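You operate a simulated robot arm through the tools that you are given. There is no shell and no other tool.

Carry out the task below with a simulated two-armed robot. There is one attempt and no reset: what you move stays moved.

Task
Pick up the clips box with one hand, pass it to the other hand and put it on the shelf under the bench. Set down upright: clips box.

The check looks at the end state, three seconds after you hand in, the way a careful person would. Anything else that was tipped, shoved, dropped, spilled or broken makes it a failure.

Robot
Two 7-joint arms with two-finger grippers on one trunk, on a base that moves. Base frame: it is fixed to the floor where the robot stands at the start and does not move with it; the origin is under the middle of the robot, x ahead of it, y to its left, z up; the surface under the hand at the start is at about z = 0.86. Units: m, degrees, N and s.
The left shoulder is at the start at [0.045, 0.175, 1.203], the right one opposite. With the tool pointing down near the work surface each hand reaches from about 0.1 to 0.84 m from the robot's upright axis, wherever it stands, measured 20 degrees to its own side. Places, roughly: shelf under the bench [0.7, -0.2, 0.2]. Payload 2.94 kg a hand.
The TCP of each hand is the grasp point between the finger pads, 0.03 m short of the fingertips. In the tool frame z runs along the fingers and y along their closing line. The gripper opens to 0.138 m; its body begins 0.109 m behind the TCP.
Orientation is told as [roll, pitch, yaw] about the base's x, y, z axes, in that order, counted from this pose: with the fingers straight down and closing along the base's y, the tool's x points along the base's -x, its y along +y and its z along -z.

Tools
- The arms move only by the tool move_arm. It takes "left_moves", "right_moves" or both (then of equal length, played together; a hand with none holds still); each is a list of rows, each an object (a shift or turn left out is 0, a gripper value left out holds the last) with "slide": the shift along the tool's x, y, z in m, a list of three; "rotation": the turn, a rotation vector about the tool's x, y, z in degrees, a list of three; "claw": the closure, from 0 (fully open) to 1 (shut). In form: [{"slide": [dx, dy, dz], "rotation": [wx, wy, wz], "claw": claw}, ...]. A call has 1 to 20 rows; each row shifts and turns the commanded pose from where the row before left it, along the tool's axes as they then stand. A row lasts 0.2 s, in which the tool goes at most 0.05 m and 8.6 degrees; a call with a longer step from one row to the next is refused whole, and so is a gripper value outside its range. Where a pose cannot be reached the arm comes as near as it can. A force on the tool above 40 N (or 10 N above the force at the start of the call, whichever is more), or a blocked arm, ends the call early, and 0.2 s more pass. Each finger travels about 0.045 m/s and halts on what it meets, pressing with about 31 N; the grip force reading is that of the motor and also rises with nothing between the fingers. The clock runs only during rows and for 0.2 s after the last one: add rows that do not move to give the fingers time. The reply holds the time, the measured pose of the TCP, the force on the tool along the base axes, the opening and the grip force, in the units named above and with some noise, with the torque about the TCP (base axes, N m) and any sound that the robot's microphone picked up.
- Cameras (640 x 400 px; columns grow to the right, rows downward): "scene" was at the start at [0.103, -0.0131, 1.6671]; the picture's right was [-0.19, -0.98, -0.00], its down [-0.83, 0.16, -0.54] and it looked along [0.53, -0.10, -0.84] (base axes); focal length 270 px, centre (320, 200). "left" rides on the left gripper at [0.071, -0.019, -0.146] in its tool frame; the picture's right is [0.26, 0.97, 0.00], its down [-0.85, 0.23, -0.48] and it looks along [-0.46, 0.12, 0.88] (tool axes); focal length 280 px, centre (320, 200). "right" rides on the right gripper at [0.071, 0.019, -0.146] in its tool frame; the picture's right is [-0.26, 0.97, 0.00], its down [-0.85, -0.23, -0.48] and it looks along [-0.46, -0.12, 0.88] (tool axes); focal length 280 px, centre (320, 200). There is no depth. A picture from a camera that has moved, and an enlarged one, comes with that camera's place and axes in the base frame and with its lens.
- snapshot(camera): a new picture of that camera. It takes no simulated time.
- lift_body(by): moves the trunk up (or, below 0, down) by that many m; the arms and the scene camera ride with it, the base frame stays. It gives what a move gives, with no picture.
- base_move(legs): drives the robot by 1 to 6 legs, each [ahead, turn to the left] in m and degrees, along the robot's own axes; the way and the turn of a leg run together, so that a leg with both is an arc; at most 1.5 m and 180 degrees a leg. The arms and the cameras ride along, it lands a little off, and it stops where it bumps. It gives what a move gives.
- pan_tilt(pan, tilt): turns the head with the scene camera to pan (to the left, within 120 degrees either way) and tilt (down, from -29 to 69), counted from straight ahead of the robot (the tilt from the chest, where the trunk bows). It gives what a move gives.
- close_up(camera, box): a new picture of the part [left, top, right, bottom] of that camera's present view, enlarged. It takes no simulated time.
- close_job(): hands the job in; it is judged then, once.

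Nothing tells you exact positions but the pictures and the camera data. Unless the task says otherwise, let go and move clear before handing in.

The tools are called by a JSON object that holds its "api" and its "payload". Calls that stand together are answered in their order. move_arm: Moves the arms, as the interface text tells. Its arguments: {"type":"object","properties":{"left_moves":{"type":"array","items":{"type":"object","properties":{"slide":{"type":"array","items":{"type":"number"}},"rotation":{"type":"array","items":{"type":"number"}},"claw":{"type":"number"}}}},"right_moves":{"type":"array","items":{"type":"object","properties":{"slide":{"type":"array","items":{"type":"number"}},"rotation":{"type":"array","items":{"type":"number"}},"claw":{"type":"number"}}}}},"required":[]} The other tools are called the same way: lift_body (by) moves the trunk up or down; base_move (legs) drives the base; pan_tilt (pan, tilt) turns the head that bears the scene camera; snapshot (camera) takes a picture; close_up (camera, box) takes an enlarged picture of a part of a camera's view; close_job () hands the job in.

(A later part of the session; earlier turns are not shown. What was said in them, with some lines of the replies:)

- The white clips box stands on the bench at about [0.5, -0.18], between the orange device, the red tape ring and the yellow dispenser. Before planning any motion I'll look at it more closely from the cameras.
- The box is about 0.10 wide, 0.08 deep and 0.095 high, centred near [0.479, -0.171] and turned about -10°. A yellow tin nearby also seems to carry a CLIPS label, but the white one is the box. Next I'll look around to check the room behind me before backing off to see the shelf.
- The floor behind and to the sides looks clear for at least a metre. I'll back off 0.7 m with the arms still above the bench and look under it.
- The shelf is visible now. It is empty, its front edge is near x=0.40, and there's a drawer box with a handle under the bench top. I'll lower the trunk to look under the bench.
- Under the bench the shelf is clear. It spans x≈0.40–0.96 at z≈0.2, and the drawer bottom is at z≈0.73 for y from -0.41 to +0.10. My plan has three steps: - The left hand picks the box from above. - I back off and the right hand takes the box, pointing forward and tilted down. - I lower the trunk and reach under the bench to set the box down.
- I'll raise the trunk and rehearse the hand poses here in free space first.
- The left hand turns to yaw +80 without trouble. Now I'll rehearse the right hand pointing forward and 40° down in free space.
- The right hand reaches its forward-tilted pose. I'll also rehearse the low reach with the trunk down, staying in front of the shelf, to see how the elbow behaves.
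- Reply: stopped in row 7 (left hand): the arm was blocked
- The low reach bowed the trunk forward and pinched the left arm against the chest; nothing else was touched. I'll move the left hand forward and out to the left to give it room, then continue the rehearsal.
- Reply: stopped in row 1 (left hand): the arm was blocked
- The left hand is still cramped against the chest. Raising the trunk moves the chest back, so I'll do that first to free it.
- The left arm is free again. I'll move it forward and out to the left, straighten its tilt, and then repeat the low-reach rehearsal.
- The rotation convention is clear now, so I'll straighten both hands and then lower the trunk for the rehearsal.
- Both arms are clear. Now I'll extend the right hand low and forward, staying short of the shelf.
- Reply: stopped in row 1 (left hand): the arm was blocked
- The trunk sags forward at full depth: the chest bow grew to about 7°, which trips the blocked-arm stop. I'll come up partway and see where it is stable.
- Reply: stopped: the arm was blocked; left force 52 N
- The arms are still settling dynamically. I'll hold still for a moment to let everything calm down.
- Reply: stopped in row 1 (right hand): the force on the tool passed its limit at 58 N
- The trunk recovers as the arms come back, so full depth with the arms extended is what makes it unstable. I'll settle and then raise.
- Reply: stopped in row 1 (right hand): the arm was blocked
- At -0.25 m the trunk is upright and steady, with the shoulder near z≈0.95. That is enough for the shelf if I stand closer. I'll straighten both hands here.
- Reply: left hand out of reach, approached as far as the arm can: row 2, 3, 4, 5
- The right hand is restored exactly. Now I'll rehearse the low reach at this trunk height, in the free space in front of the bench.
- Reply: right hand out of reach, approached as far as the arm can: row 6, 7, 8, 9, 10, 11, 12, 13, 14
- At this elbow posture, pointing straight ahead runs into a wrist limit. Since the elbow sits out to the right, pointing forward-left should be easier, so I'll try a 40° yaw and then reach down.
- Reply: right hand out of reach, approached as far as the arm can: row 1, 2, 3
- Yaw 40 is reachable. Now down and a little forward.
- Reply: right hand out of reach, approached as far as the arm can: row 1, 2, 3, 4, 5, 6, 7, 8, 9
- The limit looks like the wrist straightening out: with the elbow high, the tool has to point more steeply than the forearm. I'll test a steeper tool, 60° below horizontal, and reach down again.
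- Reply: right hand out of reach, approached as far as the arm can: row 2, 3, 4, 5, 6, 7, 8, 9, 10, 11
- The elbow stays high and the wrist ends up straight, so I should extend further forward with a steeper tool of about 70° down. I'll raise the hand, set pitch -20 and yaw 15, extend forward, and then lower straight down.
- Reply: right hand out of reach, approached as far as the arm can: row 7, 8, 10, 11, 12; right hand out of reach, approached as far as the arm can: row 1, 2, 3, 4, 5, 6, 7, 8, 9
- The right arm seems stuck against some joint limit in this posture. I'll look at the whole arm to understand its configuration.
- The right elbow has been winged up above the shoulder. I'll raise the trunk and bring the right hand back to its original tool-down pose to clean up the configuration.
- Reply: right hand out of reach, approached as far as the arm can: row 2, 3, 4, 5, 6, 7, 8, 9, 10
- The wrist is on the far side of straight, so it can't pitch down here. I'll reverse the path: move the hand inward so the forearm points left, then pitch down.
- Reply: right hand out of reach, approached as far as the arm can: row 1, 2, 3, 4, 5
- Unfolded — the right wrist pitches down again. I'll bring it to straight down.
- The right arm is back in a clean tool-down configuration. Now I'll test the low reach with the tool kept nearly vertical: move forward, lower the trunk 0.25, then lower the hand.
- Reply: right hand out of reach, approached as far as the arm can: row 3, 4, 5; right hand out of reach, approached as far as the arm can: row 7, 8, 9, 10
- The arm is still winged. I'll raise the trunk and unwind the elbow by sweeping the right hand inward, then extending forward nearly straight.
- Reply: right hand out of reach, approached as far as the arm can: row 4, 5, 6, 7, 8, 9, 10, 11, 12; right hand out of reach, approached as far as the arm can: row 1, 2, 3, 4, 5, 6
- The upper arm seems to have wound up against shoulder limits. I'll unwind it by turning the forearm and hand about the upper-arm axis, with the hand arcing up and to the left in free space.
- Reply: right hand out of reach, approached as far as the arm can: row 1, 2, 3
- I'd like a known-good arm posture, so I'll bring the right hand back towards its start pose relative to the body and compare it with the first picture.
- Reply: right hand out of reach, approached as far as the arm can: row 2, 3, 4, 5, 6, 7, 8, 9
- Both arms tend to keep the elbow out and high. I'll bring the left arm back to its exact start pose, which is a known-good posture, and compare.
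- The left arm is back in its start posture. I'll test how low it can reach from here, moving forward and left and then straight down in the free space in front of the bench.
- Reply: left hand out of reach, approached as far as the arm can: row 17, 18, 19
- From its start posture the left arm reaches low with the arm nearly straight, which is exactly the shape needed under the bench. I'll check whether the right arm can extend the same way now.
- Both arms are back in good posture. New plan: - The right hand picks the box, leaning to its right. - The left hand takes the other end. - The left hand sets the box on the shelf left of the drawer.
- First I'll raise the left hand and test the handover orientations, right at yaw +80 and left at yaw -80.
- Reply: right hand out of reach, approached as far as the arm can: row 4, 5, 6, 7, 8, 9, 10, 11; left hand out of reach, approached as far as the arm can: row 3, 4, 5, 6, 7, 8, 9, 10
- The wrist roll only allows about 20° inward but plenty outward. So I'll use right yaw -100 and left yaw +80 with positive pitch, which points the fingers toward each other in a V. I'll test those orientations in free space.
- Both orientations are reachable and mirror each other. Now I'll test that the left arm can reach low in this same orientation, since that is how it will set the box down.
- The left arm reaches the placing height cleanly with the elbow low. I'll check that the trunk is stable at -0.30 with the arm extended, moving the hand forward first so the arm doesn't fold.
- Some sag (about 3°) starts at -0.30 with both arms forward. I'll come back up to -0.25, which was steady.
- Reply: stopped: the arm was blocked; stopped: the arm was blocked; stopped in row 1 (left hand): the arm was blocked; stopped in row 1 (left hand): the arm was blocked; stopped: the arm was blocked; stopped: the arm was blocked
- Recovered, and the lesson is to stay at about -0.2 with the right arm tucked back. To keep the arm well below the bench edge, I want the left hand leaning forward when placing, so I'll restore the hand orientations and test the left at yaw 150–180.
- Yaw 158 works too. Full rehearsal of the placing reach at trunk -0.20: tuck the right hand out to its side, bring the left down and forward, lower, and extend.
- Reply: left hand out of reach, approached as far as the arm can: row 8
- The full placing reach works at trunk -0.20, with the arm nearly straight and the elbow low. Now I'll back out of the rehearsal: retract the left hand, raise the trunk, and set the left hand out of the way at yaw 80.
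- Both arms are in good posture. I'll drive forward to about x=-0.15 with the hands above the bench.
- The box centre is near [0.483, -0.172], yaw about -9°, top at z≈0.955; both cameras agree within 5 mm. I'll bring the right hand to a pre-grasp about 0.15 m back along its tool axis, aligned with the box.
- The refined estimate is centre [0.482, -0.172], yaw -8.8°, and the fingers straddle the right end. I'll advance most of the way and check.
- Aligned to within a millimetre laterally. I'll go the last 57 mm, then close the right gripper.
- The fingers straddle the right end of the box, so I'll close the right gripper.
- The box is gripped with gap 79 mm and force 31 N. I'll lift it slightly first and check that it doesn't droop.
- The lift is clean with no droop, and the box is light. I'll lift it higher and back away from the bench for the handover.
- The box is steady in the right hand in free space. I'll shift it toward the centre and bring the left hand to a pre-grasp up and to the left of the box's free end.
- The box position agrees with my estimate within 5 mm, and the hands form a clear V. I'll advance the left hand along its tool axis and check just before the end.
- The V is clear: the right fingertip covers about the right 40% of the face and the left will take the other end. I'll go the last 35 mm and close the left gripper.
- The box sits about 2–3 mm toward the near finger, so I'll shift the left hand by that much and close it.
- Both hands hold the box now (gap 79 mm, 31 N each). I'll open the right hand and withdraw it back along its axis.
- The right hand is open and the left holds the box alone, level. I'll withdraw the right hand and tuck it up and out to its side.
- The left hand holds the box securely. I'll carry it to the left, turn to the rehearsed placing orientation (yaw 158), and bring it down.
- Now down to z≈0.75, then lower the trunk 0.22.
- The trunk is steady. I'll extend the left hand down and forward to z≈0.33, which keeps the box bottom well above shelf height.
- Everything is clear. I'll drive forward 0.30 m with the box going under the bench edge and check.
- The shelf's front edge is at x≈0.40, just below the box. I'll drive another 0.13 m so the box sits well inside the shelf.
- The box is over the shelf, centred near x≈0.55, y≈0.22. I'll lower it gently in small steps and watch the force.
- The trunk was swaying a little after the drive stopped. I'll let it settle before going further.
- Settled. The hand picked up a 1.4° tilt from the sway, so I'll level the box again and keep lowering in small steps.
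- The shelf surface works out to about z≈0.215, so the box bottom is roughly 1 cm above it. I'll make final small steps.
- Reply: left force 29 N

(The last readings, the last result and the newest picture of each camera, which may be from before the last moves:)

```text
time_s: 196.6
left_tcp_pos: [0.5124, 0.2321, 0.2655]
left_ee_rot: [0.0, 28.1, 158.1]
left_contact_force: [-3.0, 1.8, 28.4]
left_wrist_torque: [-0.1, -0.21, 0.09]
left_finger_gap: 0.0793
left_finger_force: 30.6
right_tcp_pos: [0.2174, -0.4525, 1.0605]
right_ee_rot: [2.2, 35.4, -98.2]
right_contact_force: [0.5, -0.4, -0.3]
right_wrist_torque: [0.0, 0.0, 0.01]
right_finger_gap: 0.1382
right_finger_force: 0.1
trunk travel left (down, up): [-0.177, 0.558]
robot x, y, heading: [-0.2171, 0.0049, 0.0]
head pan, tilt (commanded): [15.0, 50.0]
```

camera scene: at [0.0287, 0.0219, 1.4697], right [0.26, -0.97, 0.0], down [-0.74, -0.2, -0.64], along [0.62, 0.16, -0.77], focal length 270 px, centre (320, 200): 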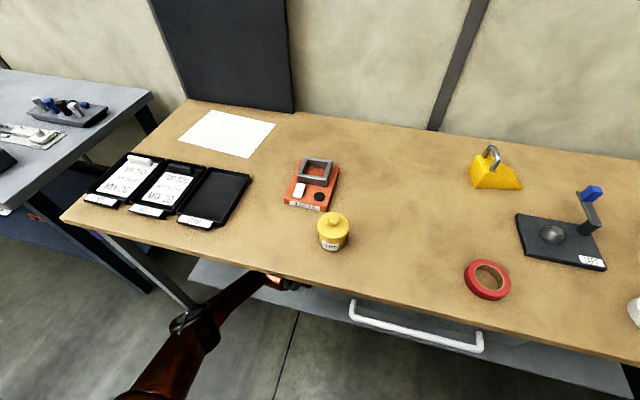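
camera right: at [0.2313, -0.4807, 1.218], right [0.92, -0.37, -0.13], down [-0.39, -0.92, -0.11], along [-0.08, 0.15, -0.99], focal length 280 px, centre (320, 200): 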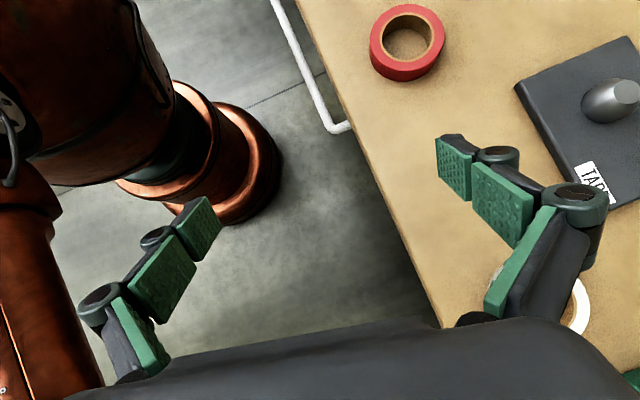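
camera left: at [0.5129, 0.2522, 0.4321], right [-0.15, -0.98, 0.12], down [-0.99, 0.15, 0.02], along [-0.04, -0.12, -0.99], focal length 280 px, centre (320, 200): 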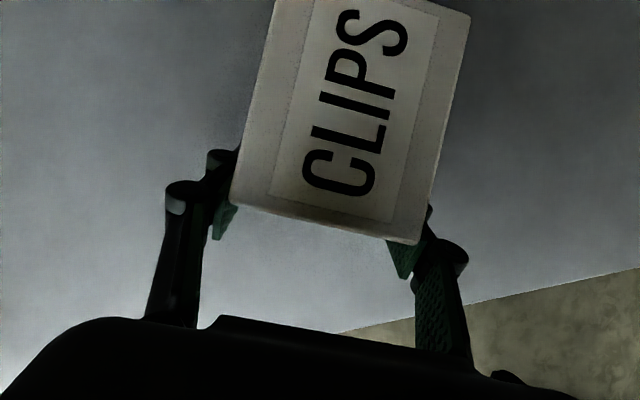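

The box is on the shelf (28 N of contact, low torque, so it's flat). I'll ease off slightly and then open the left gripper.

{"api": "move_arm", "payload": {"left_moves": [{"slide": [0.0011, 0, -0.0021]}, {}]}}

{"api": "snapshot", "payload": {"camera": "left"}}

```text
time_s: 197.2
left_tcp_pos: [0.5115, 0.2313, 0.2666]
left_ee_rot: [-0.2, 27.9, 157.9]
left_contact_force: [6.7, 1.6, 15.9]
left_wrist_torque: [0.0, -1.02, 0.11]
left_finger_gap: 0.0793
left_finger_force: 31.0
right_tcp_pos: [0.218, -0.453, 1.059]
right_ee_rot: [1.9, 35.5, -98.4]
right_contact_force: [-0.4, -0.1, -0.3]
right_wrist_torque: [-0.04, -0.01, -0.01]
right_finger_gap: 0.1377
right_finger_force: 0.0
trunk travel left (down, up): [-0.177, 0.558]
robot x, y, heading: [-0.215, 0.0033, -0.3]
head pan, tilt (commanded): [15.0, 50.0]
```

```text
taken
camera left: at [0.5131, 0.2509, 0.4275], right [-0.15, -0.98, 0.12], down [-0.99, 0.15, 0.02], along [-0.04, -0.12, -0.99], focal length 280 px, centre (320, 200)
```

left: 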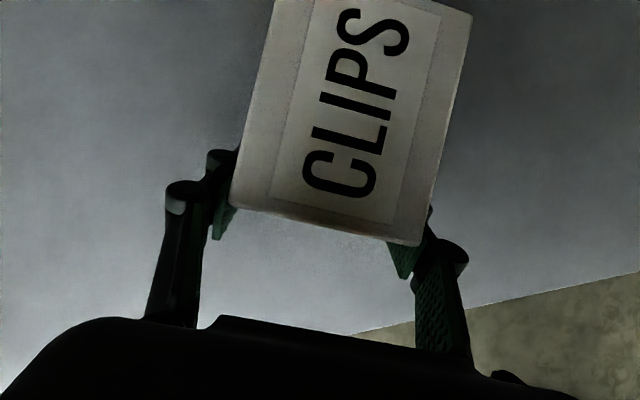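

{"api": "move_arm", "payload": {"left_moves": [{"slide": [0.0007, 0, -0.0013]}, {}]}}

{"api": "move_arm", "payload": {"left_moves": [{"claw": 0.7}, {"claw": 0.5}, {"claw": 0.3}, {"claw": 0.1}, {"claw": 0.0}, {"claw": 0.0}, {"claw": 0.0}]}}

{"api": "snapshot", "payload": {"camera": "left"}}

```text
time_s: 197.8
left_tcp_pos: [0.5094, 0.2304, 0.2657]
left_ee_rot: [0.0, 27.8, 157.9]
left_contact_force: [4.5, 1.0, 11.8]
left_wrist_torque: [0.13, -0.76, 0.01]
left_finger_gap: 0.0795
left_finger_force: 30.7
right_tcp_pos: [0.2178, -0.4507, 1.0584]
right_ee_rot: [2.0, 35.4, -98.4]
right_contact_force: [0.0, 0.1, 0.1]
right_wrist_torque: [-0.02, 0.01, 0.01]
right_finger_gap: 0.1379
right_finger_force: 0.0
trunk travel left (down, up): [-0.177, 0.558]
robot x, y, heading: [-0.2152, 0.0038, -0.0]
head pan, tilt (commanded): [15.0, 50.0]
```

```text
time_s: 199.4
left_tcp_pos: [0.5107, 0.2314, 0.2654]
left_ee_rot: [0.0, 27.8, 158.0]
left_contact_force: [0.5, 0.5, 0.3]
left_wrist_torque: [0.01, 0.02, 0.0]
left_finger_gap: 0.1381
left_finger_force: 0.0
right_tcp_pos: [0.2198, -0.4518, 1.0587]
right_ee_rot: [1.9, 35.3, -98.4]
right_contact_force: [0.0, -0.5, 0.5]
right_wrist_torque: [0.0, -0.01, -0.01]
right_finger_gap: 0.1378
right_finger_force: 0.1
trunk travel left (down, up): [-0.177, 0.558]
robot x, y, heading: [-0.2176, 0.0047, -0.2]
head pan, tilt (commanded): [15.0, 50.0]
```

```text
taken
camera left: at [0.5129, 0.2509, 0.4272], right [-0.15, -0.98, 0.12], down [-0.99, 0.15, 0.03], along [-0.04, -0.12, -0.99], focal length 280 px, centre (320, 200)
```

left: 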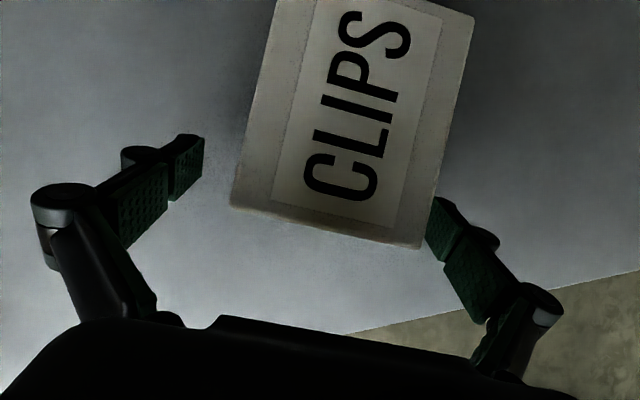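

The box is released and standing on the shelf, with no force on the hand. I'll withdraw the hand back along its axis and check.

{"api": "move_arm", "payload": {"left_moves": [{"slide": [0, 0, -0.01]}, {"slide": [0, 0, -0.02]}, {"slide": [0, 0, -0.02]}, {"slide": [0, 0, -0.02]}, {"slide": [0, 0, -0.02]}, {"slide": [0, 0, -0.02]}, {"slide": [0, 0, -0.02]}]}}

{"api": "snapshot", "payload": {"camera": "left"}}

{"api": "snapshot", "payload": {"camera": "scene"}}

```text
time_s: 201.0
left_tcp_pos: [0.4531, 0.2553, 0.3819]
left_ee_rot: [0.0, 27.8, 158.0]
left_contact_force: [-1.7, 0.0, -0.2]
left_wrist_torque: [-0.04, 0.0, 0.02]
left_finger_gap: 0.138
left_finger_force: 0.2
right_tcp_pos: [0.2184, -0.4512, 1.0596]
right_ee_rot: [2.1, 35.3, -98.4]
right_contact_force: [-0.7, -0.3, -0.2]
right_wrist_torque: [-0.02, 0.02, 0.02]
right_finger_gap: 0.1383
right_finger_force: 0.0
trunk travel left (down, up): [-0.177, 0.558]
robot x, y, heading: [-0.218, -0.0005, -0.1]
head pan, tilt (commanded): [15.0, 50.0]
```

```text
taken
camera left: at [0.4562, 0.2756, 0.5432], right [-0.15, -0.98, 0.12], down [-0.99, 0.15, 0.02], along [-0.04, -0.12, -0.99], focal length 280 px, centre (320, 200)
```

left: 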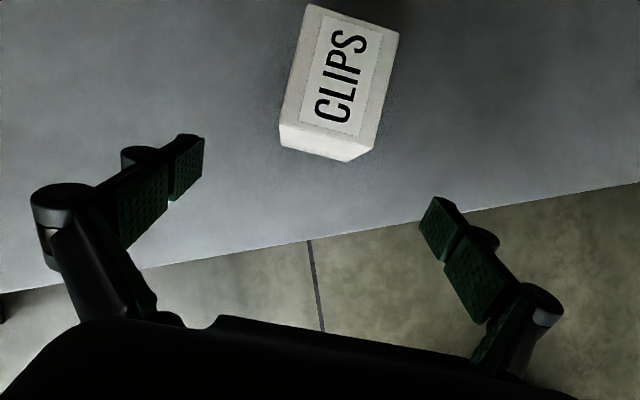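

```text
taken
camera scene: at [0.0282, 0.022, 1.4698], right [0.26, -0.97, 0.0], down [-0.74, -0.2, -0.64], along [0.62, 0.16, -0.77], focal length 270 px, centre (320, 200)
```

scene: 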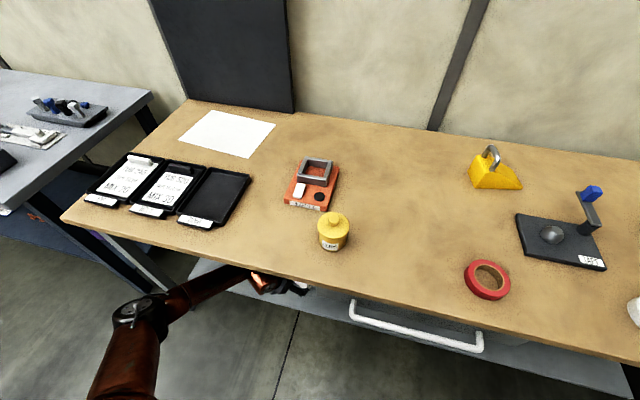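

The box stands upright, well inside the shelf edge, and the hand is clear. I'll back the robot away from the bench and check the final scene.

{"api": "base_move", "payload": {"legs": [[-0.5, 0]]}}

{"api": "snapshot", "payload": {"camera": "scene"}}

{"api": "snapshot", "payload": {"camera": "left"}}

```text
time_s: 203.9
left_tcp_pos: [-0.0389, 0.2564, 0.3813]
left_ee_rot: [-0.1, 27.8, 157.8]
left_contact_force: [0.0, -0.1, 0.3]
left_wrist_torque: [0.0, -0.03, -0.03]
left_finger_gap: 0.138
left_finger_force: 0.2
right_tcp_pos: [-0.2771, -0.4513, 1.0588]
right_ee_rot: [1.9, 35.3, -98.6]
right_contact_force: [0.3, 0.2, -0.3]
right_wrist_torque: [-0.02, -0.01, 0.02]
right_finger_gap: 0.1381
right_finger_force: 0.0
trunk travel left (down, up): [-0.177, 0.558]
robot x, y, heading: [-0.7129, 0.0059, -0.5]
head pan, tilt (commanded): [15.0, 50.0]
```

```text
taken
camera scene: at [-0.4653, 0.0237, 1.4698], right [0.25, -0.97, 0.0], down [-0.74, -0.19, -0.64], along [0.62, 0.16, -0.77], focal length 270 px, centre (320, 200)
```

scene: 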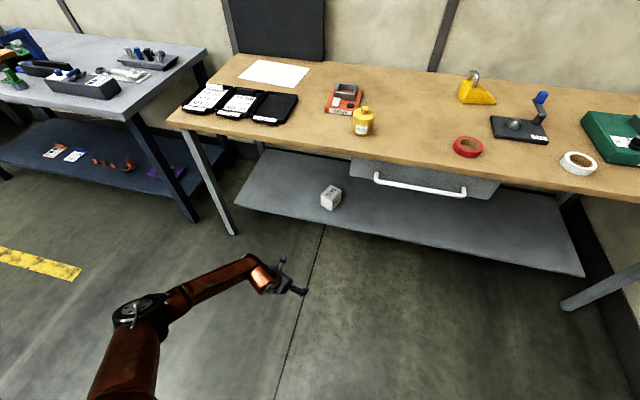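

```text
taken
camera left: at [-0.036, 0.2752, 0.5431], right [-0.15, -0.98, 0.12], down [-0.99, 0.16, 0.02], along [-0.04, -0.12, -0.99], focal length 280 px, centre (320, 200)
```

left: 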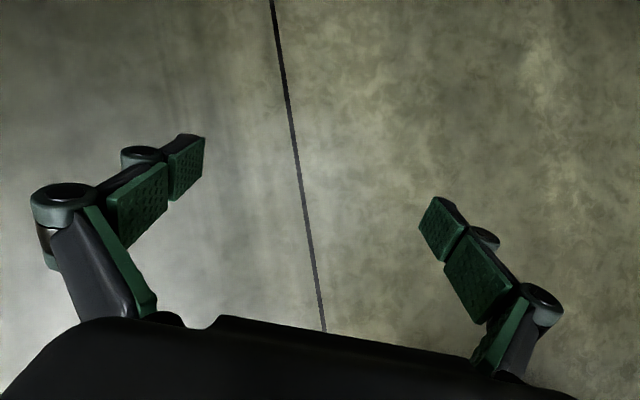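

{"api": "close_up", "payload": {"camera": "scene", "box": [270, 150, 400, 240]}}

{"api": "close_up", "payload": {"camera": "scene", "box": [180, 50, 640, 200]}}

```text
4.44 times, centred on (335, 195) of scene
camera zoom: at [-0.4653, 0.0237, 1.4698], right [0.25, -0.97, 0.0], down [-0.74, -0.19, -0.64], along [0.62, 0.16, -0.77], focal length 1201 px, centre (253, 222)
```

zoom: 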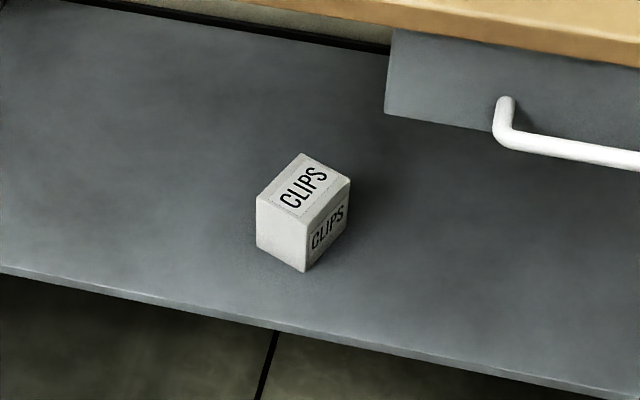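

```text
1.39 times, centred on (410, 125) of scene
camera zoom: at [-0.4653, 0.0237, 1.4698], right [0.25, -0.97, 0.0], down [-0.74, -0.19, -0.64], along [0.62, 0.16, -0.77], focal length 376 px, centre (195, 304)
```

zoom: 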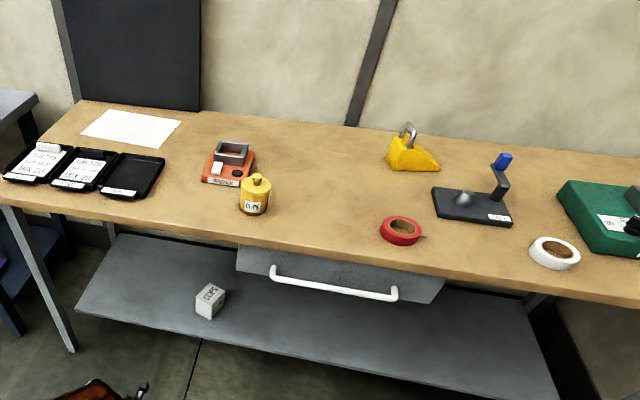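

The clips box stands upright on the shelf under the bench, nothing else has moved, and both hands are open and clear. I'm handing in the job.

{"api": "close_job", "payload": {}}

```text
The job is handed in.
```

The clips box is standing upright on the shelf under the bench. The right hand picked it up, passed it to the left hand, and the left hand set it down on the shelf, left of the drawer. It sits a few centimetres in from the shelf's front edge.

In the last pictures nothing else on the bench had moved. Both grippers are open, and I backed the robot off the bench before handing in.

In the early rehearsals, lowering the trunk too far made the robot unstable and the arms jerked. This was in free space before I picked up the box, and nothing else was touched. I used a shallower drop for the actual placement.
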